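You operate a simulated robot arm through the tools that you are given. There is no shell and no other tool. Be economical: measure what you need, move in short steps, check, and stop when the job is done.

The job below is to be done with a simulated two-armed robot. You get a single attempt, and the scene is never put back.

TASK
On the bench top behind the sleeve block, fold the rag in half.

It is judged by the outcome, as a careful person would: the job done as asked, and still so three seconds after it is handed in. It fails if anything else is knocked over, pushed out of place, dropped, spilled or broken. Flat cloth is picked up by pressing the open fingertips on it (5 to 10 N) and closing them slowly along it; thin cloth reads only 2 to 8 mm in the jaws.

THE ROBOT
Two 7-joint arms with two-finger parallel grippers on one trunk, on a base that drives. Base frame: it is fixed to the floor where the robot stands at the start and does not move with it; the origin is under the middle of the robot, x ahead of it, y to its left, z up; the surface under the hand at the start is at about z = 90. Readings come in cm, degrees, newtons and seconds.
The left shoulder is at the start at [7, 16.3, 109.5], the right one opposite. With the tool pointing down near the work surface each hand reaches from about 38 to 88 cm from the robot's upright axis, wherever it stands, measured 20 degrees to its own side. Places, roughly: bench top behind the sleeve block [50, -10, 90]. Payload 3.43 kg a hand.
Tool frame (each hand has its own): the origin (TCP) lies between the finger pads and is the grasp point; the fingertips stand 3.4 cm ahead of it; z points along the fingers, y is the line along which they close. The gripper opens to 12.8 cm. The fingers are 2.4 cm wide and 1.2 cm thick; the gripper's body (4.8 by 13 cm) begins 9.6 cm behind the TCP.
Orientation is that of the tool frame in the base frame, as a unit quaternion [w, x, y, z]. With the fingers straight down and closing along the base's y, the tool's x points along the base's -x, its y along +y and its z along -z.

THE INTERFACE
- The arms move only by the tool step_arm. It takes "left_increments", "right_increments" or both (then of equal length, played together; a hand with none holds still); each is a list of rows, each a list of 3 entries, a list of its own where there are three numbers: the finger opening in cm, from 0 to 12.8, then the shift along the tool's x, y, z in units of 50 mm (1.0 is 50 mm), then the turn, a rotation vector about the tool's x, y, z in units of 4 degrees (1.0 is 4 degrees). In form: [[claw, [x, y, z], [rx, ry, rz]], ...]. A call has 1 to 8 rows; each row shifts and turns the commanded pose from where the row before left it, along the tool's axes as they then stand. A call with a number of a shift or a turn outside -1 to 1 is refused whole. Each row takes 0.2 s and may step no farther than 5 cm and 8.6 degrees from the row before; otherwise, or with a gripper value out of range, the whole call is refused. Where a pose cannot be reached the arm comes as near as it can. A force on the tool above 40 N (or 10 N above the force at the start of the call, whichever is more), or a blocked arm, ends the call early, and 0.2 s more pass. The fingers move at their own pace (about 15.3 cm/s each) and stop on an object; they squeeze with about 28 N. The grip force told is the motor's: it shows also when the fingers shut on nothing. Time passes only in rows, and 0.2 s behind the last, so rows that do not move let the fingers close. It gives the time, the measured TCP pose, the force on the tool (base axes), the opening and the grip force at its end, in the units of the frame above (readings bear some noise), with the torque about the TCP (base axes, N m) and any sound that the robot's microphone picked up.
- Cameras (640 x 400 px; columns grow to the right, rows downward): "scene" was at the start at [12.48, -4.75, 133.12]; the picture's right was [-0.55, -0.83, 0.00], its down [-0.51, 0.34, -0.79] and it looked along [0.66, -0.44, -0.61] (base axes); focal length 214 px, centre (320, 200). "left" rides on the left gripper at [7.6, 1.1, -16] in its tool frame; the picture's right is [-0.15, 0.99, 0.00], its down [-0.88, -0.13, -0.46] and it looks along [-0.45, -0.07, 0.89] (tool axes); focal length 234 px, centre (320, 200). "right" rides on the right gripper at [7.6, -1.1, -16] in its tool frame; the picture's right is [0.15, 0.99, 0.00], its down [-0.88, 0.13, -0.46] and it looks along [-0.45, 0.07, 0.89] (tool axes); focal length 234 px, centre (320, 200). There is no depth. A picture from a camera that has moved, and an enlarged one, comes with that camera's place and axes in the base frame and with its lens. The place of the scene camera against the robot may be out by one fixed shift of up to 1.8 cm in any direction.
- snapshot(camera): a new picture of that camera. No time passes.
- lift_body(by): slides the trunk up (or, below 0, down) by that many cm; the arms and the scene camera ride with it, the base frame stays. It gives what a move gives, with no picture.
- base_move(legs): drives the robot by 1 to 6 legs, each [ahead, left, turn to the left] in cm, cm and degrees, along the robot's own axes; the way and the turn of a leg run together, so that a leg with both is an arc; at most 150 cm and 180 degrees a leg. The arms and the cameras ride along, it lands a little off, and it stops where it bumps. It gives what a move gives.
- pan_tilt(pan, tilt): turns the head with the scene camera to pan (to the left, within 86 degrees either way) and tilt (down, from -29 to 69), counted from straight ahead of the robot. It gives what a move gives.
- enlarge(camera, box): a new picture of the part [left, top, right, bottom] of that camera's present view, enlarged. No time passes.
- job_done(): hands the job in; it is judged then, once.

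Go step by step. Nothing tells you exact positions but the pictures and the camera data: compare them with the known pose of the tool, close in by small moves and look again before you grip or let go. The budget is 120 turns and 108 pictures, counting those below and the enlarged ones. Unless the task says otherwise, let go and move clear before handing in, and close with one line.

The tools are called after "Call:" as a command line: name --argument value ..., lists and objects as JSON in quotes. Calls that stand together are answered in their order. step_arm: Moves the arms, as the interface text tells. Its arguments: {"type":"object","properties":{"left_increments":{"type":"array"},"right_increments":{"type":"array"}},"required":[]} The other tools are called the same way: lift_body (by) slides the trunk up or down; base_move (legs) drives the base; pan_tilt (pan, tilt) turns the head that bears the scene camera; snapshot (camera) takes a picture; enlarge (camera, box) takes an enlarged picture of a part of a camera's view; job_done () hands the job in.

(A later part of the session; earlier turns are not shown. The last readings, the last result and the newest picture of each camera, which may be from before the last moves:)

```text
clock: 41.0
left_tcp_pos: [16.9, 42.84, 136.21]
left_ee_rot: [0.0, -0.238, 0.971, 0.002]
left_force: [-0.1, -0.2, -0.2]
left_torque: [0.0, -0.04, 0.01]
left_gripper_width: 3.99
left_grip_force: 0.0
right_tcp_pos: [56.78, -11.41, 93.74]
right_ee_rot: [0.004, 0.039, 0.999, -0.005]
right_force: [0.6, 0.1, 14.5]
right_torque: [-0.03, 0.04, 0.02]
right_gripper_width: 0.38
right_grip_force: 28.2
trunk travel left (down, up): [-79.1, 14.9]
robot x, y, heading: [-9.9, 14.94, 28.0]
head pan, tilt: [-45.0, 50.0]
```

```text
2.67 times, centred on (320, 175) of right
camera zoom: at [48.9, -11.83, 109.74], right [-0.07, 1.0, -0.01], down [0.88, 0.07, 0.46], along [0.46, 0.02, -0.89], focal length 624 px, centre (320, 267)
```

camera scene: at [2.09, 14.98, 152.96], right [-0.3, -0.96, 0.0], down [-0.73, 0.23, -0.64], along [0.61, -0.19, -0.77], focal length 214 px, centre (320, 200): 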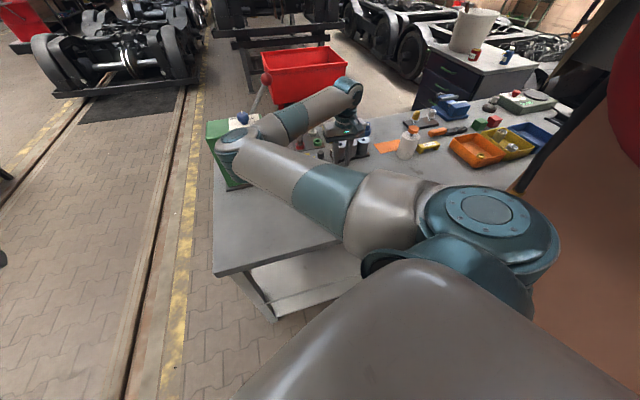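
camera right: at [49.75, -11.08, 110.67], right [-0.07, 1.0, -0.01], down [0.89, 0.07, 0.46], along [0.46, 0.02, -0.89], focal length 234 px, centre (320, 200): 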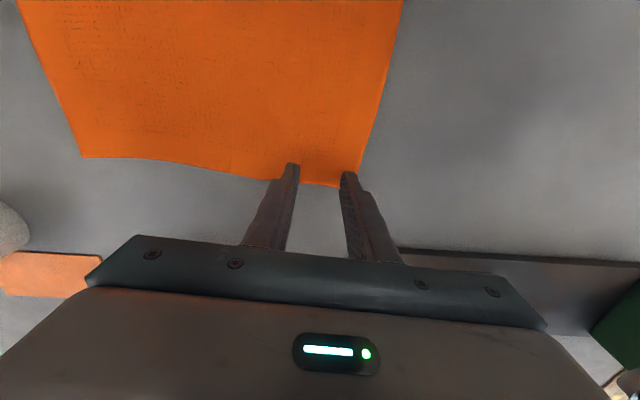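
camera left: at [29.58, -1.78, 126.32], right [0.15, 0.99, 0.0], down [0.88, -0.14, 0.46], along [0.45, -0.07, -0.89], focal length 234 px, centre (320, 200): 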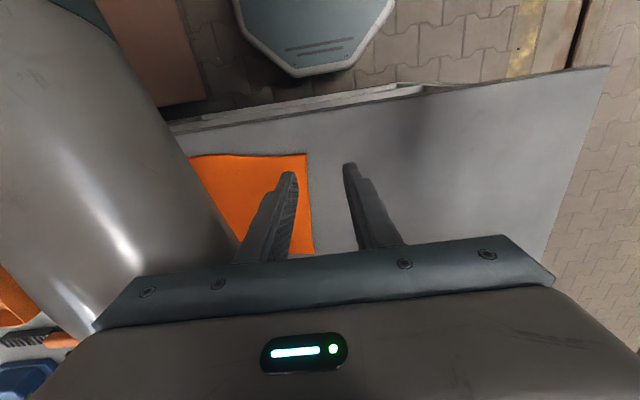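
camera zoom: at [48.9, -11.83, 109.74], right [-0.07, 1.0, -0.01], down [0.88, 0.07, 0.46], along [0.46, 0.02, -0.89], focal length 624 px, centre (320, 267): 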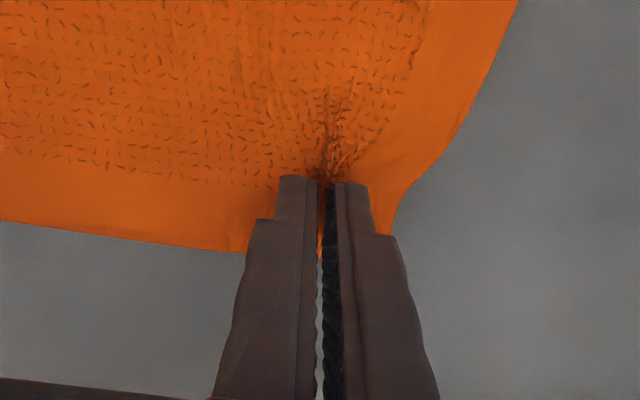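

The grip is good, with 0.38 cm of cloth in the jaws. I lift it and carry the corner over towards the near left corner in an arc.

Call:
step_arm --right_increments '[[0, [0, 0, -0.5], [0, 0, 0]], [0, [0.2, 0, -0.7], [0, 0, 0]], [0, [0.5, 0.01, -0.6], [0, 0, 0]], [0, [0.7, 0.01, -0.2], [0, 0, 0]], [0, [0.7, 0.01, 0], [0, 0, 0]], [0, [0.6, 0.01, 0], [0, 0, 0]], [0, [0.5, 0.01, 0], [0, 0, 0]], [0, [0, 0, 0], [0, 0, 0]]]'

Call:
snapshot --camera "right"

Call:
snapshot --camera "scene"

```text
clock: 42.8
left_tcp_pos: [17.16, 42.74, 136.13]
left_ee_rot: [0.0, -0.238, 0.971, 0.003]
left_force: [-1.3, 0.8, 0.0]
left_torque: [0.02, 0.01, -0.01]
left_gripper_width: 4.0
left_grip_force: 0.1
right_tcp_pos: [40.77, -9.69, 103.63]
right_ee_rot: [0.004, 0.04, 0.999, -0.006]
right_force: [-0.3, -0.2, 0.2]
right_torque: [-0.03, -0.01, -0.03]
right_gripper_width: 0.34
right_grip_force: 28.3
trunk travel left (down, up): [-79.1, 14.9]
robot x, y, heading: [-9.91, 14.94, 27.9]
head pan, tilt: [-45.0, 50.0]
```

```text
80 pictures are left
camera right: at [33.0, -10.17, 119.52], right [-0.07, 1.0, -0.01], down [0.89, 0.07, 0.46], along [0.46, 0.02, -0.89], focal length 234 px, centre (320, 200)
```

right: 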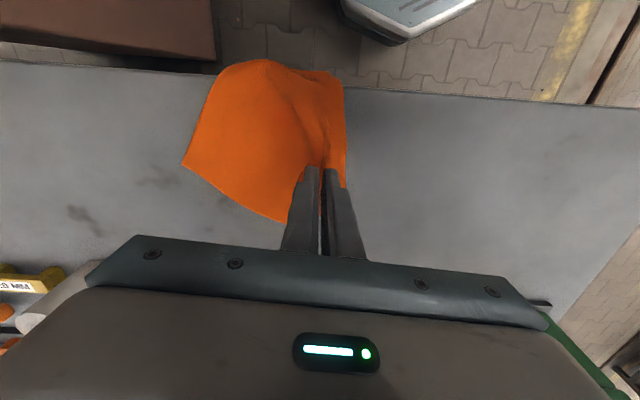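

```text
79 pictures are left
camera scene: at [2.16, 14.96, 152.96], right [-0.3, -0.96, 0.0], down [-0.73, 0.23, -0.64], along [0.61, -0.19, -0.77], focal length 214 px, centre (320, 200)
```

scene: 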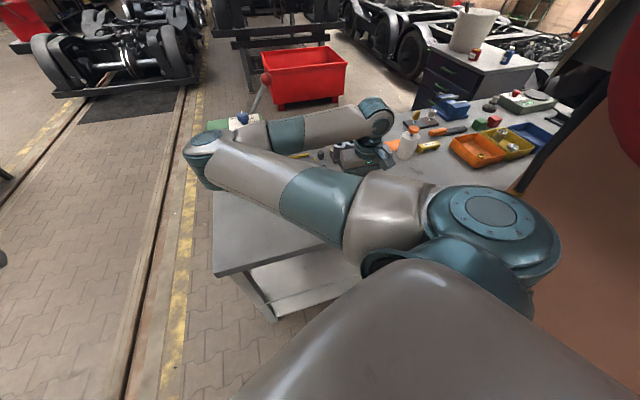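

The carry was too quick and high, and the rag slid towards the robot and over the bench front. I go back the other way, low and slower, to unfold it and pull it flat again.

Call:
step_arm --right_increments '[[0, [-0.4, 0, 0.1], [0, 0, 0]], [0, [-0.5, 0, 0.2], [0, 0, 0]], [0, [-0.5, 0, 0.2], [0, 0, 0]], [0, [-0.5, 0, 0.2], [0, 0, 0]], [0, [-0.5, 0, 0.3], [0, 0, 0]], [0, [-0.5, 0, 0.3], [0, 0, 0]], [0, [-0.4, 0, 0.2], [0, 0, 0]], [0, [0, 0, 0], [0, 0, 0]]]'

Call:
snapshot --camera "right"

```text
clock: 44.6
left_tcp_pos: [16.98, 42.83, 136.26]
left_ee_rot: [0.001, -0.238, 0.971, 0.002]
left_force: [-0.5, 0.5, 0.2]
left_torque: [0.03, -0.01, 0.0]
left_gripper_width: 4.0
left_grip_force: 0.1
right_tcp_pos: [57.26, -11.27, 96.19]
right_ee_rot: [0.003, 0.039, 0.999, -0.005]
right_force: [-0.6, -0.7, -0.2]
right_torque: [-0.02, 0.02, -0.01]
right_gripper_width: 0.34
right_grip_force: 27.9
trunk travel left (down, up): [-79.1, 14.9]
robot x, y, heading: [-10.12, 14.58, 27.7]
head pan, tilt: [-45.0, 50.0]
```

```text
78 pictures are left
camera right: at [49.37, -11.63, 112.24], right [-0.07, 1.0, -0.01], down [0.89, 0.07, 0.46], along [0.46, 0.02, -0.89], focal length 234 px, centre (320, 200)
```

right: 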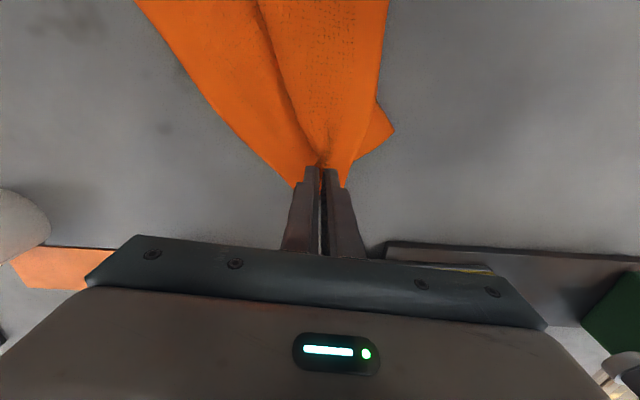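

The left corner is tucked under. I lift to let it drop free, then lay the rag down while pulling gently forward.

Call:
step_arm --right_increments '[[0, [0, 0, -0.7], [0, 0, 0]], [0, [0, 0, -0.7], [0, 0, 0]], [0, [0, 0, -0.5], [0, 0, 0]], [0, [0, 0, 0], [0, 0, 0]], [0, [0, 0, 0], [0, 0, 0]]]'

Call:
snapshot --camera "right"

```text
clock: 45.8
left_tcp_pos: [16.99, 42.78, 136.19]
left_ee_rot: [0.001, -0.238, 0.971, 0.003]
left_force: [-0.5, -0.4, -0.4]
left_torque: [-0.02, -0.02, -0.01]
left_gripper_width: 4.0
left_grip_force: 0.0
right_tcp_pos: [57.3, -11.03, 105.54]
right_ee_rot: [0.003, 0.039, 0.999, -0.006]
right_force: [-0.5, -0.6, 0.8]
right_torque: [-0.01, 0.0, 0.0]
right_gripper_width: 0.34
right_grip_force: 27.9
trunk travel left (down, up): [-79.1, 14.9]
robot x, y, heading: [-9.89, 14.93, 28.1]
head pan, tilt: [-45.0, 50.0]
```

```text
77 pictures are left
camera right: at [49.46, -11.46, 121.66], right [-0.07, 1.0, -0.01], down [0.89, 0.07, 0.46], along [0.46, 0.02, -0.89], focal length 234 px, centre (320, 200)
```

right: 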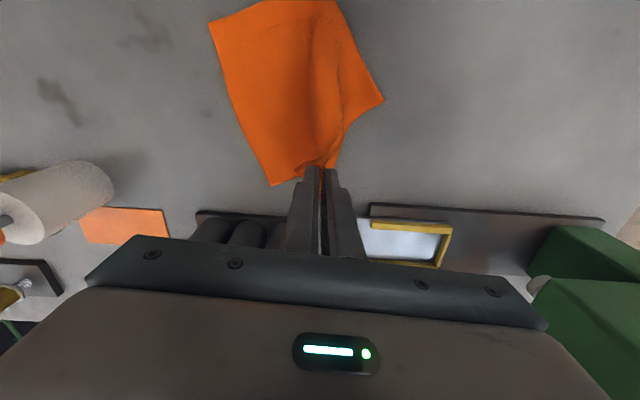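

I lay the rag down while pulling gently forward so it straightens out behind the grip.

Call:
step_arm --right_increments '[[0, [-0.15, 0.1, 0.3], [0, 0, 0]], [0, [-0.2, 0.1, 0.4], [0, 0, 0]], [0, [-0.2, 0.1, 0.5], [0, 0, 0]], [0, [-0.2, 0.1, 0.5], [0, 0, 0]], [0, [-0.2, 0.1, 0.4], [0, 0, 0]], [0, [0, 0, 0.1], [0, 0, 0]], [0, [0, 0, 0], [0, 0, 0]]]'

Call:
snapshot --camera "right"

```text
clock: 47.4
left_tcp_pos: [16.96, 42.77, 136.35]
left_ee_rot: [0.0, -0.239, 0.971, 0.002]
left_force: [-0.3, -0.5, -0.4]
left_torque: [0.03, 0.0, 0.02]
left_gripper_width: 4.0
left_grip_force: 0.2
right_tcp_pos: [62.32, -9.05, 94.84]
right_ee_rot: [0.004, 0.04, 0.999, -0.005]
right_force: [-0.3, 0.0, 5.3]
right_torque: [0.02, 0.04, -0.03]
right_gripper_width: 0.37
right_grip_force: 27.8
trunk travel left (down, up): [-79.1, 14.9]
robot x, y, heading: [-9.73, 14.67, 27.8]
head pan, tilt: [-45.0, 50.0]
```

```text
76 pictures are left
camera right: at [54.46, -9.5, 110.76], right [-0.07, 1.0, -0.01], down [0.89, 0.07, 0.46], along [0.46, 0.02, -0.89], focal length 234 px, centre (320, 200)
```

right: 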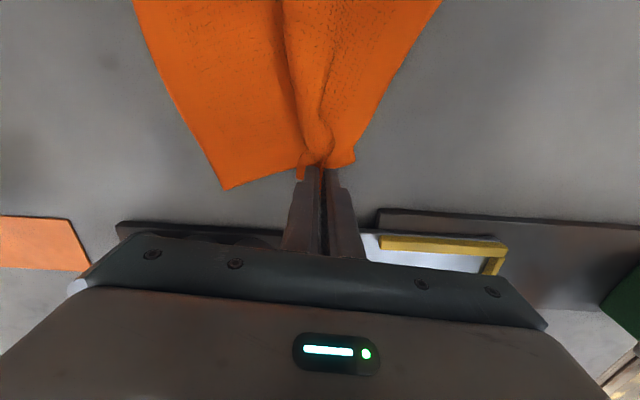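

It is laid out better now. I open the fingers to spread the pinch, lift straight up, and look.

Call:
step_arm --right_increments '[[1.5, [0, 0, 0], [0, 0, 0]], [4, [0, 0, 0], [0, 0, 0]], [4, [0, 0, -0.4], [0, 0, 0]], [4, [0, 0, -0.8], [0, 0, 0]], [4, [0.9, 0, -0.4], [0, 0, 0]], [4, [0.7, -0.7, 0], [0, 0, 0]], [4, [0.5, -0.6, -0.5], [0, 0, 0]], [4, [0, 0, -0.9], [0, 0, 0]]]'

Call:
snapshot --camera "right"

```text
clock: 49.2
left_tcp_pos: [16.98, 42.96, 136.36]
left_ee_rot: [0.001, -0.239, 0.971, 0.001]
left_force: [-0.9, 0.9, 0.6]
left_torque: [0.0, -0.03, -0.03]
left_gripper_width: 4.02
left_grip_force: 0.1
right_tcp_pos: [51.24, -14.51, 109.77]
right_ee_rot: [0.004, 0.039, 0.999, -0.005]
right_force: [0.1, 1.1, 0.6]
right_torque: [-0.02, 0.0, -0.02]
right_gripper_width: 3.99
right_grip_force: 0.0
trunk travel left (down, up): [-79.1, 14.9]
robot x, y, heading: [-9.94, 14.77, 27.9]
head pan, tilt: [-45.0, 50.0]
```

```text
75 pictures are left
camera right: at [43.36, -14.87, 125.85], right [-0.07, 1.0, -0.01], down [0.88, 0.07, 0.46], along [0.46, 0.02, -0.89], focal length 234 px, centre (320, 200)
```

right: 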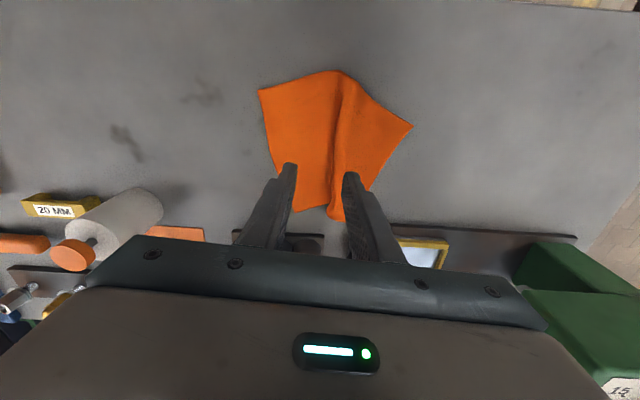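

Call:
enlarge --camera "right" --box '[220, 50, 460, 240]'

```text
2.11 times, centred on (340, 145) of right
camera zoom: at [43.36, -14.87, 125.85], right [-0.07, 1.0, -0.01], down [0.88, 0.07, 0.46], along [0.46, 0.02, -0.89], focal length 493 px, centre (278, 316)
```

zoom: 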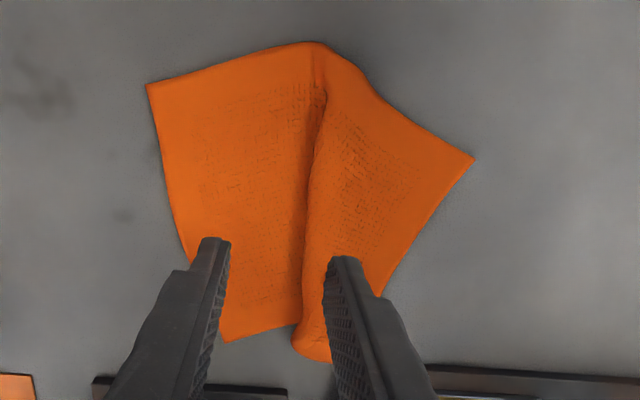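

The rag lies face up with a ridge down its middle. I straddle the ridge with the fingertips, press lightly and open them, to spread the wrinkle flat.

Call:
step_arm --right_increments '[[4, [-0.85, 0.32, 0], [0, 0, 0]], [4, [-0.9, 0.28, 0], [0, 0, 0]], [4, [0, 0, 0.8], [0, 0, 0]], [4, [0, 0, 0.8], [0, 0, 0]], [4, [0, 0, 0.8], [0, 0, 0]], [4, [0, 0, 0.5], [0, 0, 0]], [4, [0, 0, 0], [0, 0, 0]]]'

Call:
snapshot --camera "right"

```text
clock: 50.8
left_tcp_pos: [17.13, 42.76, 136.21]
left_ee_rot: [0.001, -0.239, 0.971, 0.001]
left_force: [0.3, -0.4, -0.1]
left_torque: [0.0, 0.01, -0.02]
left_gripper_width: 3.99
left_grip_force: 0.0
right_tcp_pos: [60.05, -12.31, 95.17]
right_ee_rot: [0.003, 0.039, 0.999, -0.006]
right_force: [-0.6, -0.2, 0.0]
right_torque: [0.0, -0.03, 0.01]
right_gripper_width: 4.01
right_grip_force: 0.1
trunk travel left (down, up): [-79.1, 14.9]
robot x, y, heading: [-9.89, 15.09, 27.8]
head pan, tilt: [-45.0, 50.0]
```

```text
73 pictures are left
camera right: at [52.32, -12.78, 111.22], right [-0.07, 1.0, -0.01], down [0.89, 0.07, 0.46], along [0.46, 0.02, -0.89], focal length 234 px, centre (320, 200)
```

right: 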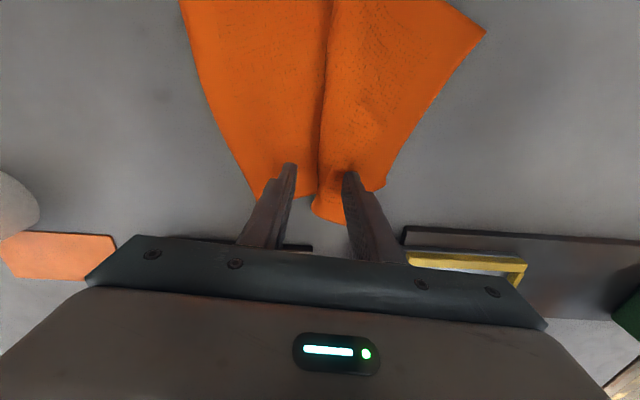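

Call:
step_arm --right_increments '[[4, [0, 0.08, 0.2], [0, 0, 0]], [4, [0, 0, 0.08], [0, 0, 0]], [4, [0, 0, 0], [0, 0, 0]], [5, [0, 0, 0], [0, 0, 0]], [6, [0, 0, 0], [0, 0, 0]], [7, [0, 0, 0], [0, 0, 0]], [8, [0, 0, 0], [0, 0, 0]], [8, [0, 0, 0], [0, 0, 0]]]'

Call:
snapshot --camera "right"

```text
clock: 52.6
left_tcp_pos: [16.69, 42.78, 136.44]
left_ee_rot: [0.001, -0.239, 0.971, 0.001]
left_force: [-0.5, 0.2, -0.1]
left_torque: [-0.01, -0.02, 0.0]
left_gripper_width: 4.0
left_grip_force: 0.0
right_tcp_pos: [59.95, -11.95, 94.17]
right_ee_rot: [0.005, 0.039, 0.999, -0.005]
right_force: [1.3, -6.7, 30.9]
right_torque: [1.17, -0.08, -0.08]
right_gripper_width: 7.62
right_grip_force: 0.0
trunk travel left (down, up): [-79.1, 14.9]
robot x, y, heading: [-9.76, 14.76, 27.9]
head pan, tilt: [-45.0, 50.0]
```

```text
72 pictures are left
camera right: at [52.12, -12.41, 110.12], right [-0.07, 1.0, -0.01], down [0.88, 0.07, 0.46], along [0.46, 0.02, -0.89], focal length 234 px, centre (320, 200)
```

right: 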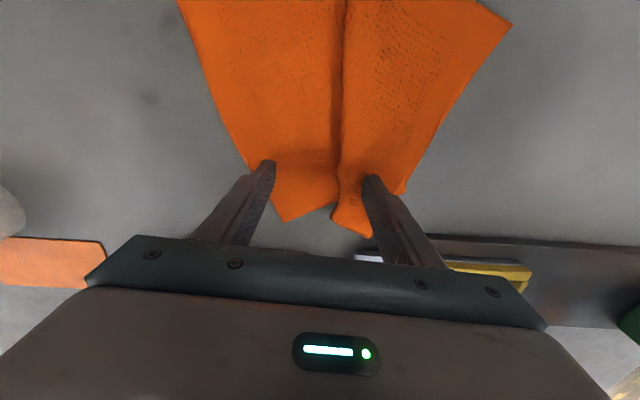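

The press rose to 31 N, so I lift. The far edge is still gathered, so I will grip near the far left corner, at about (60, -6), and pull it out to the left slowly.

Call:
step_arm --right_increments '[[8, [0, 0, -0.4], [0, 0, 0]], [3.4, [0, 0.5, 0], [0, 0, 0]], [3.4, [0, 0.5, 0], [0, 0, 0]], [3.4, [0, 0, 0], [0, 0, 0]], [3.4, [0, 0, 0], [0, 0, 0]]]'

Call:
snapshot --camera "right"

```text
clock: 53.8
left_tcp_pos: [17.07, 42.83, 136.24]
left_ee_rot: [0.0, -0.239, 0.971, 0.002]
left_force: [-0.4, 0.7, 0.1]
left_torque: [-0.01, -0.04, -0.01]
left_gripper_width: 4.0
left_grip_force: 0.1
right_tcp_pos: [60.63, -6.94, 95.9]
right_ee_rot: [0.003, 0.039, 0.999, -0.005]
right_force: [-0.3, 0.5, 0.8]
right_torque: [-0.02, -0.02, 0.03]
right_gripper_width: 3.4
right_grip_force: 0.1
trunk travel left (down, up): [-79.1, 14.9]
robot x, y, heading: [-10.1, 14.85, 27.8]
head pan, tilt: [-45.0, 50.0]
```

```text
71 pictures are left
camera right: at [52.83, -7.4, 111.9], right [-0.07, 1.0, -0.01], down [0.89, 0.07, 0.46], along [0.46, 0.02, -0.89], focal length 234 px, centre (320, 200)
```

right: 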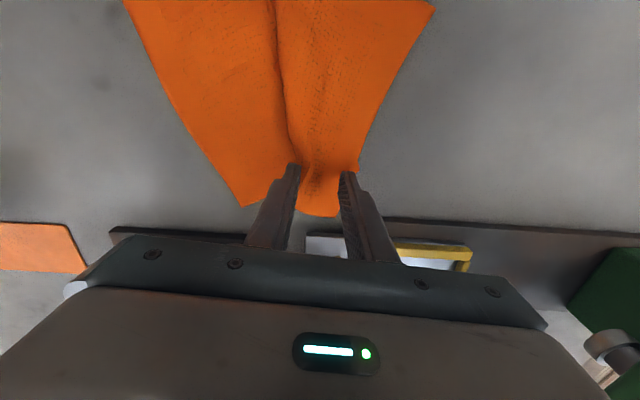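

Call:
step_arm --right_increments '[[3.4, [0.16, 0, 0], [0, 0, 0]], [3.4, [0, 0, 0.25], [0, 0, 0]], [3.4, [0, 0, 0.08], [0, 0, 0]], [3.4, [0, 0, 0.04], [0, 0, 0]], [3.4, [0, 0, 0], [0, 0, 0]]]'

```text
clock: 55.0
left_tcp_pos: [16.91, 42.86, 136.25]
left_ee_rot: [0.001, -0.239, 0.971, 0.001]
left_force: [0.8, -0.2, 0.9]
left_torque: [-0.02, 0.0, -0.03]
left_gripper_width: 3.99
left_grip_force: 0.0
right_tcp_pos: [59.78, -6.85, 94.18]
right_ee_rot: [0.005, 0.04, 0.999, -0.006]
right_force: [3.5, -0.9, 20.0]
right_torque: [0.06, -0.13, 0.01]
right_gripper_width: 3.35
right_grip_force: 0.0
trunk travel left (down, up): [-79.1, 14.9]
robot x, y, heading: [-9.98, 14.69, 27.7]
head pan, tilt: [-45.0, 50.0]
```

Call:
step_arm --right_increments '[[3.4, [0, 0, -0.03], [0, 0, 0]], [2.9, [0, 0, 0], [0, 0, 0]], [2.4, [0, 0, 0], [0, 0, 0]], [1.9, [0, 0, 0], [0, 0, 0]], [1.4, [0, 0, 0], [0, 0, 0]], [0.9, [0, 0, 0], [0, 0, 0]], [0.4, [0, 0, 0], [0, 0, 0]], [0, [0, 0, 0], [0, 0, 0]]]'

Call:
snapshot --camera "right"

```text
clock: 56.8
left_tcp_pos: [16.87, 42.96, 136.28]
left_ee_rot: [0.001, -0.239, 0.971, 0.002]
left_force: [0.0, 1.0, 0.1]
left_torque: [0.02, 0.01, 0.01]
left_gripper_width: 3.99
left_grip_force: 0.0
right_tcp_pos: [59.67, -6.97, 94.18]
right_ee_rot: [0.004, 0.04, 0.999, -0.006]
right_force: [0.2, -0.3, 16.4]
right_torque: [0.06, 0.01, -0.04]
right_gripper_width: 0.79
right_grip_force: 28.6
trunk travel left (down, up): [-79.1, 14.9]
robot x, y, heading: [-9.97, 14.74, 27.7]
head pan, tilt: [-45.0, 50.0]
```

```text
70 pictures are left
camera right: at [51.82, -7.36, 110.21], right [-0.07, 1.0, -0.01], down [0.88, 0.07, 0.46], along [0.46, 0.02, -0.89], focal length 234 px, centre (320, 200)
```

right: 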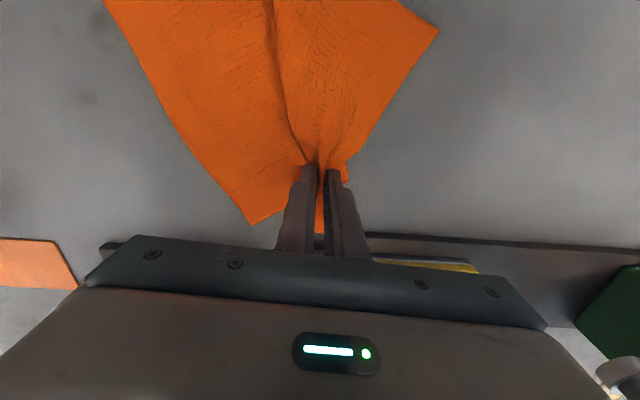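

Gripped, several layers thick. I lift about 1 cm and pull slowly to the left.

Call:
step_arm --right_increments '[[0, [0, 0, -0.25], [0, 0, 0]], [0, [0, 0.25, 0], [0, 0, 0]], [0, [0, 0.25, 0], [0, 0, 0]], [0, [0, 0.25, 0], [0, 0, 0]], [0, [0, 0.25, 0], [0, 0, 0]], [0, [0, 0.25, 0], [0, 0, 0]], [0, [0, 0.25, 0], [0, 0, 0]], [0, [0, 0, 0], [0, 0, 0]]]'

Call:
snapshot --camera "right"

```text
clock: 58.6
left_tcp_pos: [17.13, 42.83, 136.2]
left_ee_rot: [0.0, -0.238, 0.971, 0.002]
left_force: [-0.4, 0.1, -0.2]
left_torque: [0.03, -0.01, 0.02]
left_gripper_width: 3.98
left_grip_force: 0.1
right_tcp_pos: [60.39, 0.52, 95.31]
right_ee_rot: [0.003, 0.041, 0.999, -0.005]
right_force: [0.2, -0.1, 0.9]
right_torque: [0.02, -0.01, 0.03]
right_gripper_width: 0.75
right_grip_force: 28.4
trunk travel left (down, up): [-79.1, 14.9]
robot x, y, heading: [-9.7, 14.75, 27.8]
head pan, tilt: [-45.0, 50.0]
```

```text
69 pictures are left
camera right: at [52.59, 0.04, 111.2], right [-0.07, 1.0, -0.01], down [0.89, 0.07, 0.46], along [0.46, 0.02, -0.89], focal length 234 px, centre (320, 200)
```

right: 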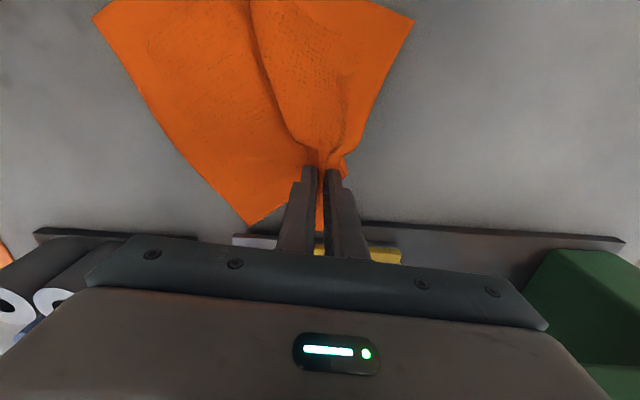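

The rag slid as a whole because I held the pleat itself. I also see now that one corner alone cannot be carried across without dragging the rest. The next fold will be from the middle of an edge. I let go and rise for a full view.

Call:
step_arm --right_increments '[[0, [0, 0, 0.12], [0, 0, 0]], [2, [0, 0, 0], [0, 0, 0]], [4, [0, 0, -0.2], [0, 0, 0]], [4, [0, 0, -0.8], [0, 0, 0]], [4, [0.9, 0, -0.4], [0, 0, 0]], [4, [0.9, -0.2, -0.3], [0, 0, 0]], [4, [0.7, -0.4, -0.5], [0, 0, 0]], [4, [0.2, 0, -0.9], [0, 0, 0]]]'

Call:
snapshot --camera "right"

```text
clock: 60.4
left_tcp_pos: [16.92, 42.72, 136.29]
left_ee_rot: [0.001, -0.239, 0.971, 0.002]
left_force: [0.8, -0.2, 0.1]
left_torque: [0.02, -0.03, 0.03]
left_gripper_width: 3.97
left_grip_force: 0.0
right_tcp_pos: [46.46, -1.29, 110.29]
right_ee_rot: [0.003, 0.04, 0.999, -0.005]
right_force: [-0.3, -0.1, 0.5]
right_torque: [0.0, -0.02, -0.02]
right_gripper_width: 4.0
right_grip_force: 0.1
trunk travel left (down, up): [-79.1, 14.9]
robot x, y, heading: [-9.71, 14.99, 27.8]
head pan, tilt: [-45.0, 50.0]
```

```text
68 pictures are left
camera right: at [38.48, -1.67, 126.2], right [-0.07, 1.0, -0.01], down [0.89, 0.07, 0.46], along [0.46, 0.02, -0.89], focal length 234 px, centre (320, 200)
```

right: 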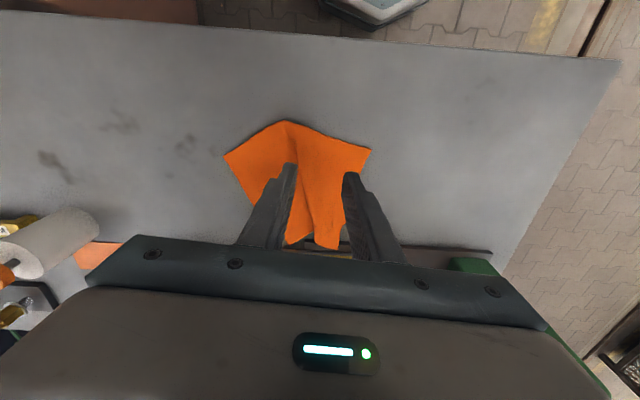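

Call:
step_arm --right_increments '[[1, [0, -0.8, 0], [0, 0, 0]], [1, [0, -0.8, 0], [0, 0, 0]], [1, [0, -0.8, 0], [0, 0, 0]], [1, [0, -0.8, 0], [0, 0, 0]]]'

Call:
enlarge --camera "right" --box '[300, 80, 620, 280]'

```text
clock: 61.4
left_tcp_pos: [17.12, 42.64, 136.24]
left_ee_rot: [0.0, -0.239, 0.971, 0.003]
left_force: [0.4, -0.3, 0.9]
left_torque: [0.04, 0.03, -0.02]
left_gripper_width: 3.99
left_grip_force: 0.0
right_tcp_pos: [45.54, -17.5, 110.39]
right_ee_rot: [0.002, 0.039, 0.999, -0.004]
right_force: [0.5, 0.4, -1.4]
right_torque: [0.01, 0.04, 0.0]
right_gripper_width: 1.01
right_grip_force: 0.1
trunk travel left (down, up): [-79.1, 14.9]
robot x, y, heading: [-10.07, 15.14, 27.5]
head pan, tilt: [-45.0, 50.0]
```

```text
2.00 times, centred on (460, 180) of right
camera zoom: at [37.64, -17.99, 126.32], right [-0.07, 1.0, -0.01], down [0.89, 0.07, 0.46], along [0.46, 0.02, -0.89], focal length 468 px, centre (40, 240)
```

zoom: 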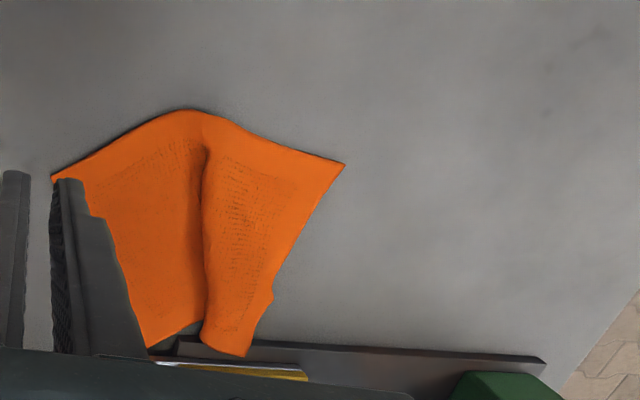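

The rag now lies near (57, 0) with a pleat. At longer reach the two arms run side by side with both elbows to the left, so two-handed work should be possible with the robot further back and facing straight ahead. I raise the right hand, move it in, and reposition in stages.

Call:
step_arm --right_increments '[[1, [-0.283, 0.744, -0.4], [0, 0, 0]], [1, [-0.283, 0.744, -0.4], [0, 0, 0]], [1, [-0.283, 0.744, -0.4], [0, 0, 0]], [1, [-0.283, 0.744, -0.4], [0, 0, 0]], [1, [-0.283, 0.744, -0.4], [0, 0, 0]], [1, [0, 0, 0], [0, 0, 0]]]'

Call:
base_move --legs '[[-15, 0, 0]]'

Call:
step_arm --right_increments '[[1, [-0.46, 0.76, 0], [0, 0, 0]], [1, [-0.46, 0.76, 0], [0, 0, 0]], [1, [-0.46, 0.76, 0], [0, 0, 0]], [1, [-0.46, 0.76, 0], [0, 0, 0]], [1, [0, 0, 0], [0, 0, 0]]]'

Call:
snapshot --camera "scene"

```text
clock: 62.8
left_tcp_pos: [17.07, 42.75, 136.29]
left_ee_rot: [0.0, -0.238, 0.971, 0.003]
left_force: [-0.2, 0.6, -0.5]
left_torque: [0.03, 0.0, 0.0]
left_gripper_width: 3.98
left_grip_force: 0.0
right_tcp_pos: [53.89, 0.79, 119.97]
right_ee_rot: [0.002, 0.039, 0.999, -0.004]
right_force: [1.0, 0.8, 0.2]
right_torque: [0.0, -0.02, 0.02]
right_gripper_width: 0.97
right_grip_force: 0.1
trunk travel left (down, up): [-79.1, 14.9]
robot x, y, heading: [-10.32, 14.72, 27.7]
head pan, tilt: [-45.0, 50.0]
```

```text
clock: 64.2
left_tcp_pos: [4.35, 36.15, 136.25]
left_ee_rot: [-0.002, -0.238, 0.971, 0.002]
left_force: [-0.4, 0.0, -0.5]
left_torque: [-0.03, 0.02, -0.01]
left_gripper_width: 4.03
left_grip_force: 0.0
right_tcp_pos: [40.83, -5.88, 119.82]
right_ee_rot: [0.002, 0.04, 0.999, -0.005]
right_force: [0.0, 0.6, 0.0]
right_torque: [-0.02, 0.02, 0.0]
right_gripper_width: 1.01
right_grip_force: 0.1
trunk travel left (down, up): [-79.1, 14.9]
robot x, y, heading: [-22.65, 7.62, 27.7]
head pan, tilt: [-45.0, 50.0]
```

```text
clock: 65.4
left_tcp_pos: [4.08, 35.85, 136.2]
left_ee_rot: [0.0, -0.239, 0.971, 0.003]
left_force: [0.1, 0.1, 0.9]
left_torque: [0.01, 0.0, 0.02]
left_gripper_width: 3.99
left_grip_force: 0.1
right_tcp_pos: [51.53, 8.1, 120.17]
right_ee_rot: [0.003, 0.04, 0.999, -0.005]
right_force: [-0.2, 0.2, 0.7]
right_torque: [0.01, 0.06, 0.0]
right_gripper_width: 0.99
right_grip_force: 0.1
right hand out of reach, approached as far as the arm can: row 3
trunk travel left (down, up): [-79.1, 14.9]
robot x, y, heading: [-23.04, 7.98, 27.8]
head pan, tilt: [-45.0, 50.0]
```

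```text
66 pictures are left
camera scene: at [-10.97, 8.04, 152.96], right [-0.3, -0.95, 0.0], down [-0.73, 0.23, -0.64], along [0.61, -0.19, -0.77], focal length 214 px, centre (320, 200)
```

scene: 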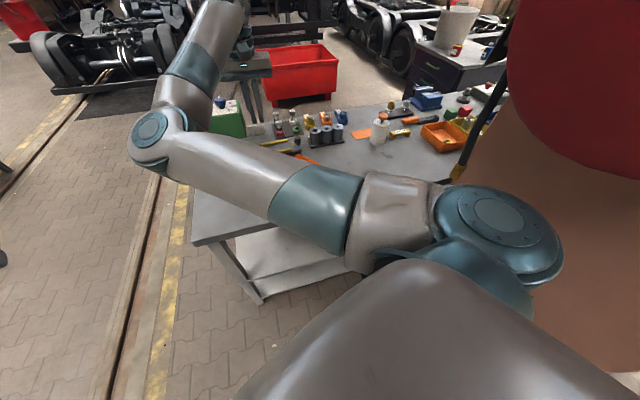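

Call:
base_move --legs '[[0, 0, -27.8]]'

Call:
base_move --legs '[[4, 8, 0]]'

Call:
pan_tilt --pan -5 --tilt 45

Call:
snapshot --camera "scene"

```text
clock: 67.2
left_tcp_pos: [13.98, 20.07, 136.23]
left_ee_rot: [0.001, 0.003, 1.0, 0.001]
left_force: [0.9, -0.1, -0.1]
left_torque: [-0.01, -0.01, 0.02]
left_gripper_width: 3.99
left_grip_force: 0.1
right_tcp_pos: [42.85, -26.81, 120.36]
right_ee_rot: [0.002, 0.279, 0.96, -0.006]
right_force: [0.3, -0.3, -0.3]
right_torque: [-0.03, 0.04, -0.01]
right_gripper_width: 1.02
right_grip_force: 0.0
trunk travel left (down, up): [-79.1, 14.9]
robot x, y, heading: [-23.25, 8.21, -0.2]
head pan, tilt: [-45.0, 50.0]
```

```text
clock: 68.3
left_tcp_pos: [17.73, 27.76, 136.4]
left_ee_rot: [0.001, 0.004, 1.0, 0.003]
left_force: [-0.1, 0.6, 0.4]
left_torque: [0.04, 0.02, 0.0]
left_gripper_width: 3.98
left_grip_force: 0.0
right_tcp_pos: [46.86, -19.19, 120.13]
right_ee_rot: [0.001, 0.279, 0.96, -0.004]
right_force: [0.2, 0.2, -0.3]
right_torque: [0.03, 0.0, 0.0]
right_gripper_width: 1.01
right_grip_force: 0.1
trunk travel left (down, up): [-79.1, 14.9]
robot x, y, heading: [-18.68, 15.65, -0.2]
head pan, tilt: [-45.0, 50.0]
```

```text
clock: 69.3
left_tcp_pos: [17.82, 27.84, 136.36]
left_ee_rot: [0.001, 0.004, 1.0, 0.002]
left_force: [-0.8, 0.5, 0.1]
left_torque: [0.04, -0.02, -0.03]
left_gripper_width: 3.99
left_grip_force: 0.1
right_tcp_pos: [46.87, -18.98, 120.28]
right_ee_rot: [0.002, 0.28, 0.96, -0.006]
right_force: [0.1, 1.1, 0.5]
right_torque: [0.02, -0.04, 0.01]
right_gripper_width: 1.03
right_grip_force: 0.1
trunk travel left (down, up): [-79.1, 14.9]
robot x, y, heading: [-19.14, 15.45, -0.3]
head pan, tilt: [-5.0, 45.0]
```

```text
65 pictures are left
camera scene: at [-5.71, 15.1, 153.66], right [-0.09, -1.0, 0.0], down [-0.7, 0.07, -0.71], along [0.7, -0.06, -0.71], focal length 214 px, centre (320, 200)
```

scene: 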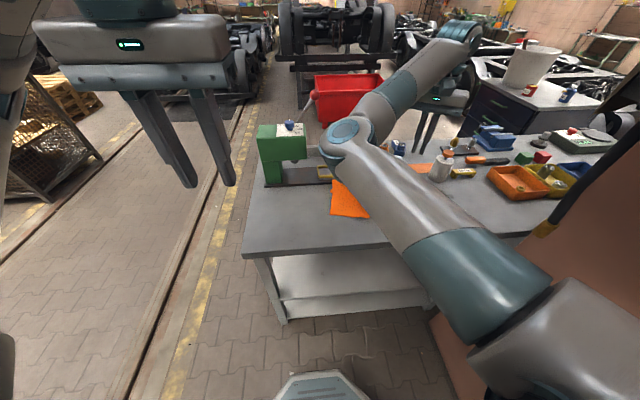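

Call:
lift_body --by 12

Call:
step_arm --right_increments '[[1, [0, 0, 0.4], [0, 0, -1]], [1, [0, 0, 0.4], [0, 0, -1]], [1, [0, 0, 0.4], [0, 0, -1]], [1, [0, 0, 0.4], [0, 0, -1]], [1, [0, 0, 0.4], [0, 0, -1]], [1, [0, 0, 0.4], [0, 0, -1]], [1, [-0.4, 0.4, 0.4], [0, 0, -1]], [1, [-0.4, 0.4, 0], [0, 0, 0]]]'

Call:
snapshot --camera "scene"

```text
clock: 70.8
left_tcp_pos: [17.91, 27.95, 148.21]
left_ee_rot: [0.001, 0.003, 1.0, 0.001]
left_force: [0.5, -1.1, 0.7]
left_torque: [-0.02, 0.03, 0.03]
left_gripper_width: 4.0
left_grip_force: 0.1
right_tcp_pos: [46.93, -18.88, 132.17]
right_ee_rot: [0.001, 0.279, 0.96, -0.005]
right_force: [-0.4, 0.8, 0.3]
right_torque: [0.02, 0.0, -0.01]
right_gripper_width: 1.01
right_grip_force: 0.0
trunk travel left (down, up): [-91.1, 2.9]
robot x, y, heading: [-18.84, 15.88, -0.1]
head pan, tilt: [-5.0, 45.0]
```

```text
clock: 72.7
left_tcp_pos: [18.02, 28.0, 148.23]
left_ee_rot: [0.0, 0.004, 1.0, 0.001]
left_force: [0.2, -0.1, -0.2]
left_torque: [-0.03, 0.01, 0.01]
left_gripper_width: 4.0
left_grip_force: 0.0
right_tcp_pos: [51.36, -15.81, 118.06]
right_ee_rot: [0.0, 0.037, 0.999, -0.006]
right_force: [0.3, -0.2, -0.1]
right_torque: [-0.02, 0.06, -0.01]
right_gripper_width: 0.99
right_grip_force: 0.1
trunk travel left (down, up): [-91.1, 2.9]
robot x, y, heading: [-18.75, 16.07, -0.4]
head pan, tilt: [-5.0, 45.0]
```

```text
64 pictures are left
camera scene: at [-5.56, 15.31, 165.64], right [-0.09, -1.0, 0.0], down [-0.7, 0.06, -0.71], along [0.7, -0.06, -0.71], focal length 214 px, centre (320, 200)
```

scene: 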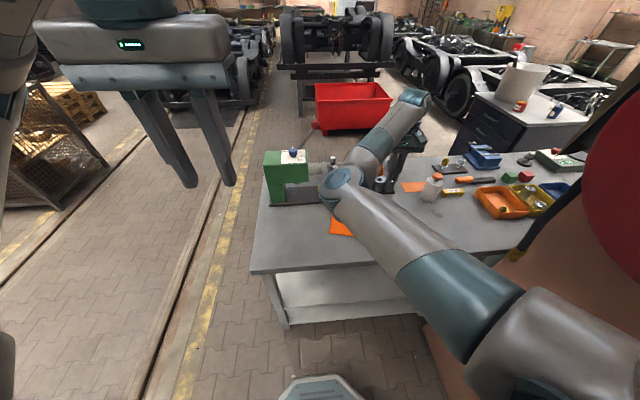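

The right hand now reaches inward freely at this height and range. Approaching from the left front corner of the bench, facing slightly right, gives the two arms the most room. I drive left, turn, then go ahead with the hands held high.

Call:
base_move --legs '[[0, 32, 0], [0, 0, -25]]'

Call:
base_move --legs '[[20, 9, 0]]'

Call:
snapshot --camera "scene"

Call:
snapshot --camera "left"

Call:
snapshot --camera "right"

```text
clock: 76.0
left_tcp_pos: [19.64, 43.19, 148.25]
left_ee_rot: [0.001, 0.216, 0.976, 0.002]
left_force: [-0.4, -0.4, -0.7]
left_torque: [-0.02, 0.0, -0.03]
left_gripper_width: 4.02
left_grip_force: 0.1
right_tcp_pos: [31.77, -10.45, 118.15]
right_ee_rot: [-0.002, 0.25, 0.968, -0.005]
right_force: [-0.4, 0.3, 0.0]
right_torque: [-0.01, -0.02, 0.0]
right_gripper_width: 1.0
right_grip_force: 0.0
trunk travel left (down, up): [-91.1, 2.9]
robot x, y, heading: [-19.15, 47.63, -24.8]
head pan, tilt: [-5.0, 45.0]
```

```text
clock: 77.7
left_tcp_pos: [41.25, 42.93, 148.37]
left_ee_rot: [0.003, 0.218, 0.976, 0.003]
left_force: [0.3, -0.4, -0.6]
left_torque: [-0.01, -0.05, -0.02]
left_gripper_width: 3.98
left_grip_force: 0.1
right_tcp_pos: [53.27, -10.77, 118.22]
right_ee_rot: [0.0, 0.252, 0.968, -0.006]
right_force: [-0.5, 0.4, 0.8]
right_torque: [-0.05, -0.03, -0.04]
right_gripper_width: 1.0
right_grip_force: 0.1
trunk travel left (down, up): [-91.1, 2.9]
robot x, y, heading: [3.33, 47.3, -25.0]
head pan, tilt: [-5.0, 45.0]
```

```text
63 pictures are left
camera scene: at [14.51, 41.24, 165.69], right [-0.5, -0.87, 0.0], down [-0.61, 0.35, -0.71], along [0.61, -0.35, -0.71], focal length 214 px, centre (320, 200)
```

scene: 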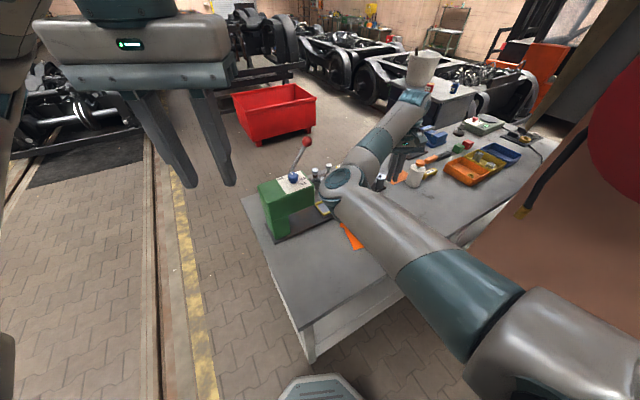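

```text
62 pictures are left
camera left: at [34.76, 47.0, 164.19], right [0.55, 0.83, 0.01], down [0.74, -0.49, 0.46], along [0.39, -0.25, -0.89], focal length 234 px, centre (320, 200)
```

left: 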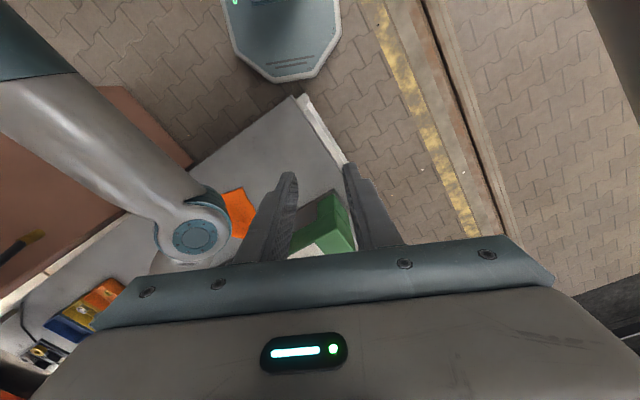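

```text
61 pictures are left
camera right: at [46.08, -7.95, 134.2], right [0.35, 0.94, -0.01], down [0.83, -0.31, 0.46], along [0.42, -0.17, -0.89], focal length 234 px, centre (320, 200)
```

right: 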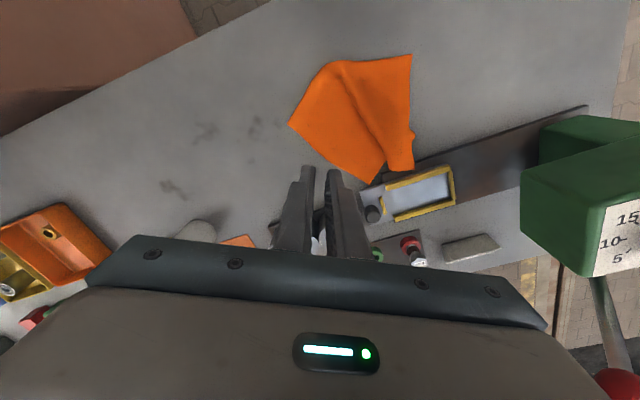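

The right forearm lies across the left hand's way from here. I worked out a better stance: robot near (-23, -3), heading about 15 degrees, right hand at the rag's near right corner and left hand at its near left corner. I drive back there by the same safe path.

Call:
base_move --legs '[[-20, -9, 0], [0, 0, 25], [0, -32, 0]]'

Call:
base_move --legs '[[0, 0, 12], [-8, -17, 0], [0, 0, 3]]'

Call:
snapshot --camera "right"

Call:
snapshot --camera "left"

```text
clock: 82.4
left_tcp_pos: [18.66, 28.18, 148.16]
left_ee_rot: [0.002, 0.002, 1.0, 0.001]
left_force: [-0.6, -0.5, -0.4]
left_torque: [-0.03, 0.02, 0.01]
left_gripper_width: 4.0
left_grip_force: 0.0
right_tcp_pos: [51.93, -15.57, 118.06]
right_ee_rot: [0.001, 0.037, 0.999, -0.007]
right_force: [0.2, 0.4, -1.3]
right_torque: [-0.03, 0.02, -0.02]
right_gripper_width: 1.02
right_grip_force: 0.1
trunk travel left (down, up): [-91.1, 2.9]
robot x, y, heading: [-17.95, 15.69, -0.0]
head pan, tilt: [-5.0, 45.0]
```

```text
clock: 85.1
left_tcp_pos: [10.13, 18.73, 148.2]
left_ee_rot: [0.001, -0.129, 0.992, 0.002]
left_force: [0.0, 0.0, 0.1]
left_torque: [0.0, 0.03, -0.02]
left_gripper_width: 3.99
left_grip_force: 0.0
right_tcp_pos: [53.68, -14.52, 117.92]
right_ee_rot: [0.0, -0.094, 0.996, -0.004]
right_force: [-0.2, 0.0, -1.7]
right_torque: [0.05, -0.01, -0.02]
right_gripper_width: 1.02
right_grip_force: 0.1
trunk travel left (down, up): [-91.1, 2.9]
robot x, y, heading: [-22.52, -2.22, 14.9]
head pan, tilt: [-5.0, 45.0]
```

```text
60 pictures are left
camera right: at [46.35, -17.0, 133.98], right [-0.33, 0.94, -0.01], down [0.84, 0.3, 0.45], along [0.43, 0.14, -0.89], focal length 234 px, centre (320, 200)
```

right: 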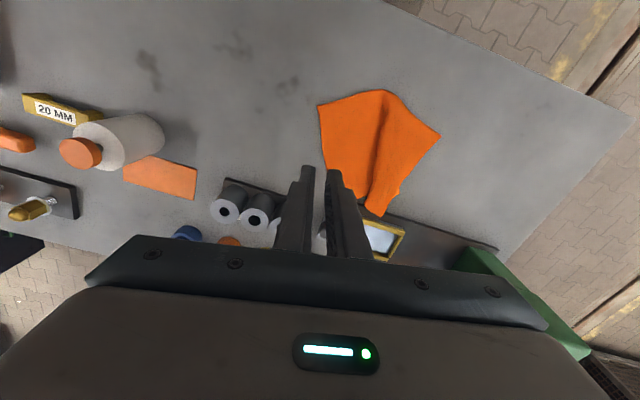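

```text
59 pictures are left
camera left: at [2.51, 17.77, 164.11], right [-0.11, 0.99, 0.01], down [0.88, 0.1, 0.46], along [0.45, 0.06, -0.89], focal length 234 px, centre (320, 200)
```

left: 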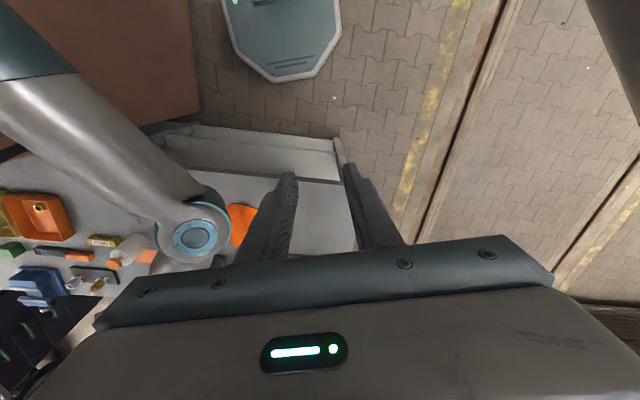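

Both near corners are in view: NR (50.1, -16.6), NL (47.7, 6.3). I bring the right hand over NR, turned along the edge, and lower to about 8 cm above the bench.

Call:
step_arm --right_increments '[[3, [0.71, 0.32, 0], [0, 0, 0]], [3, [0, 0, 0.6], [0, 0, -1]], [3, [0, 0, 0.8], [0, 0, -1]], [3, [0, 0, 0.8], [0, 0, -1]], [3, [0, 0, 0.8], [0, 0, -1]], [3, [0, 0, 0.8], [0, 0, -1]], [3, [0, 0, 0.2], [0, 0, 0]], [3, [0, 0, 0], [0, 0, 0]]]'

Call:
snapshot --camera "right"

Call:
snapshot --camera "left"

```text
clock: 86.9
left_tcp_pos: [9.99, 18.98, 148.17]
left_ee_rot: [0.001, -0.13, 0.991, 0.002]
left_force: [-0.4, 0.0, -0.8]
left_torque: [0.0, -0.01, -0.01]
left_gripper_width: 3.98
left_grip_force: 0.0
right_tcp_pos: [51.24, -15.52, 97.98]
right_ee_rot: [0.001, -0.259, 0.966, -0.012]
right_force: [0.2, -0.3, 0.5]
right_torque: [0.02, -0.02, -0.01]
right_gripper_width: 3.0
right_grip_force: 0.1
right hand out of reach, approached as far as the arm can: row 1
trunk travel left (down, up): [-91.1, 2.9]
robot x, y, heading: [-22.48, -2.36, 15.2]
head pan, tilt: [-5.0, 45.0]
```

```text
58 pictures are left
camera right: at [44.94, -20.17, 114.03], right [-0.62, 0.78, -0.02], down [0.69, 0.56, 0.45], along [0.36, 0.26, -0.89], focal length 234 px, centre (320, 200)
```

right: 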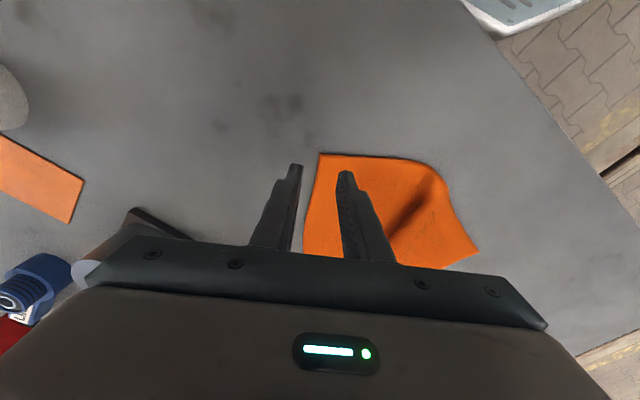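

```text
57 pictures are left
camera left: at [2.38, 18.04, 164.1], right [-0.11, 0.99, 0.0], down [0.88, 0.1, 0.46], along [0.45, 0.06, -0.89], focal length 234 px, centre (320, 200)
```

left: 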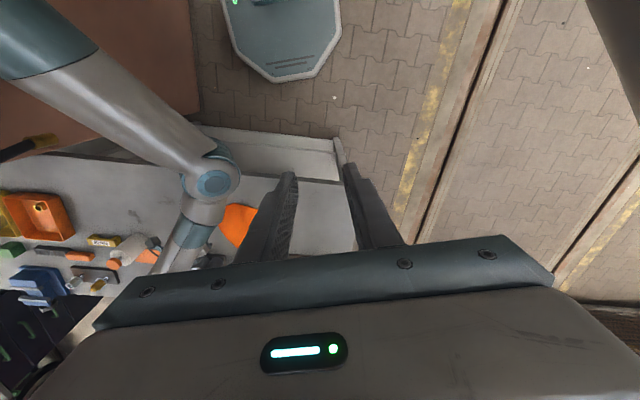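

The right hand is at its inward limit, about 2.5 cm short, so I shift the base slightly left instead.

Call:
base_move --legs '[[-1.2, 2.8, 0]]'

Call:
snapshot --camera "right"

```text
clock: 87.8
left_tcp_pos: [8.76, 20.71, 148.27]
left_ee_rot: [-0.002, -0.129, 0.992, 0.006]
left_force: [0.2, -1.1, -0.7]
left_torque: [0.07, 0.08, 0.0]
left_gripper_width: 3.98
left_grip_force: 0.1
right_tcp_pos: [49.65, -13.69, 97.65]
right_ee_rot: [-0.002, -0.258, 0.966, -0.007]
right_force: [0.3, -0.7, 0.0]
right_torque: [0.08, 0.07, 0.02]
right_gripper_width: 3.01
right_grip_force: 0.0
trunk travel left (down, up): [-91.1, 2.9]
robot x, y, heading: [-24.1, 0.01, 15.0]
head pan, tilt: [-5.0, 45.0]
```

```text
56 pictures are left
camera right: at [43.52, -18.35, 113.73], right [-0.62, 0.78, -0.01], down [0.7, 0.56, 0.45], along [0.36, 0.27, -0.89], focal length 234 px, centre (320, 200)
```

right: 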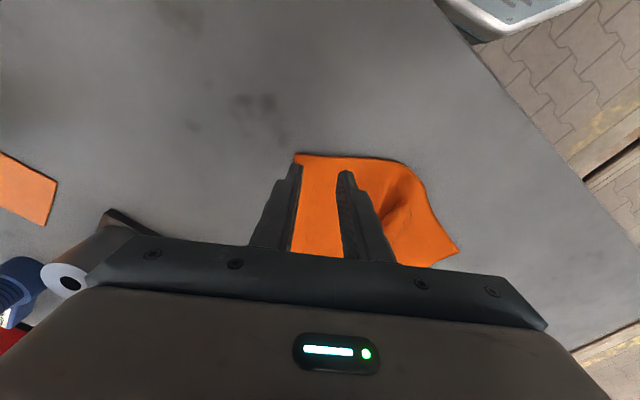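

Call:
step_arm --right_increments '[[3, [-0.14, 0, 0.3], [0, 0, 0]], [3, [0, 0, 0.3], [0, 0, 0]], [3, [0, 0, 0.12], [0, 0, 0]], [3, [0, 0, 0.04], [0, 0, 0]], [3, [0, 0, 0], [0, 0, 0]]]'

```text
clock: 89.0
left_tcp_pos: [8.31, 21.14, 148.26]
left_ee_rot: [0.001, -0.128, 0.992, 0.003]
left_force: [-0.2, -1.1, -0.6]
left_torque: [0.02, -0.01, 0.01]
left_gripper_width: 3.98
left_grip_force: 0.0
right_tcp_pos: [50.17, -13.17, 94.17]
right_ee_rot: [0.001, -0.257, 0.966, -0.01]
right_force: [-0.6, -0.5, 0.4]
right_torque: [0.01, 0.0, 0.0]
right_gripper_width: 3.02
right_grip_force: 0.1
trunk travel left (down, up): [-91.1, 2.9]
robot x, y, heading: [-24.26, -0.22, 14.6]
head pan, tilt: [-5.0, 45.0]
```

Call:
step_arm --right_increments '[[3, [0, 0, 0.05], [0, 0, 0]], [3, [0, 0, 0.03], [0, 0, 0]], [3, [0, 0, 0], [0, 0, 0]]]'

Call:
enlarge --camera "right" --box '[200, 100, 480, 275]'

```text
clock: 89.8
left_tcp_pos: [8.12, 21.28, 148.34]
left_ee_rot: [0.001, -0.129, 0.992, 0.003]
left_force: [0.0, 0.4, -0.3]
left_torque: [0.03, 0.02, 0.02]
left_gripper_width: 3.99
left_grip_force: 0.2
right_tcp_pos: [50.02, -13.08, 93.88]
right_ee_rot: [0.001, -0.258, 0.966, -0.011]
right_force: [0.6, -0.8, 2.0]
right_torque: [0.01, 0.05, -0.02]
right_gripper_width: 2.98
right_grip_force: 0.0
trunk travel left (down, up): [-91.1, 2.9]
robot x, y, heading: [-24.39, -0.09, 14.8]
head pan, tilt: [-5.0, 45.0]
```

```text
2.29 times, centred on (340, 188) of right
camera zoom: at [43.79, -17.57, 109.94], right [-0.62, 0.78, -0.02], down [0.7, 0.56, 0.45], along [0.36, 0.26, -0.89], focal length 535 px, centre (274, 229)
```

zoom: 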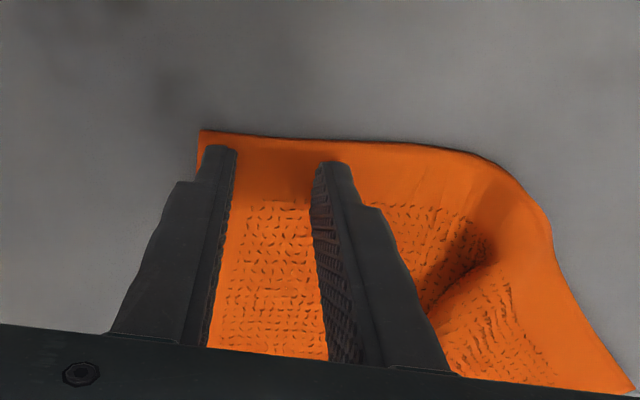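

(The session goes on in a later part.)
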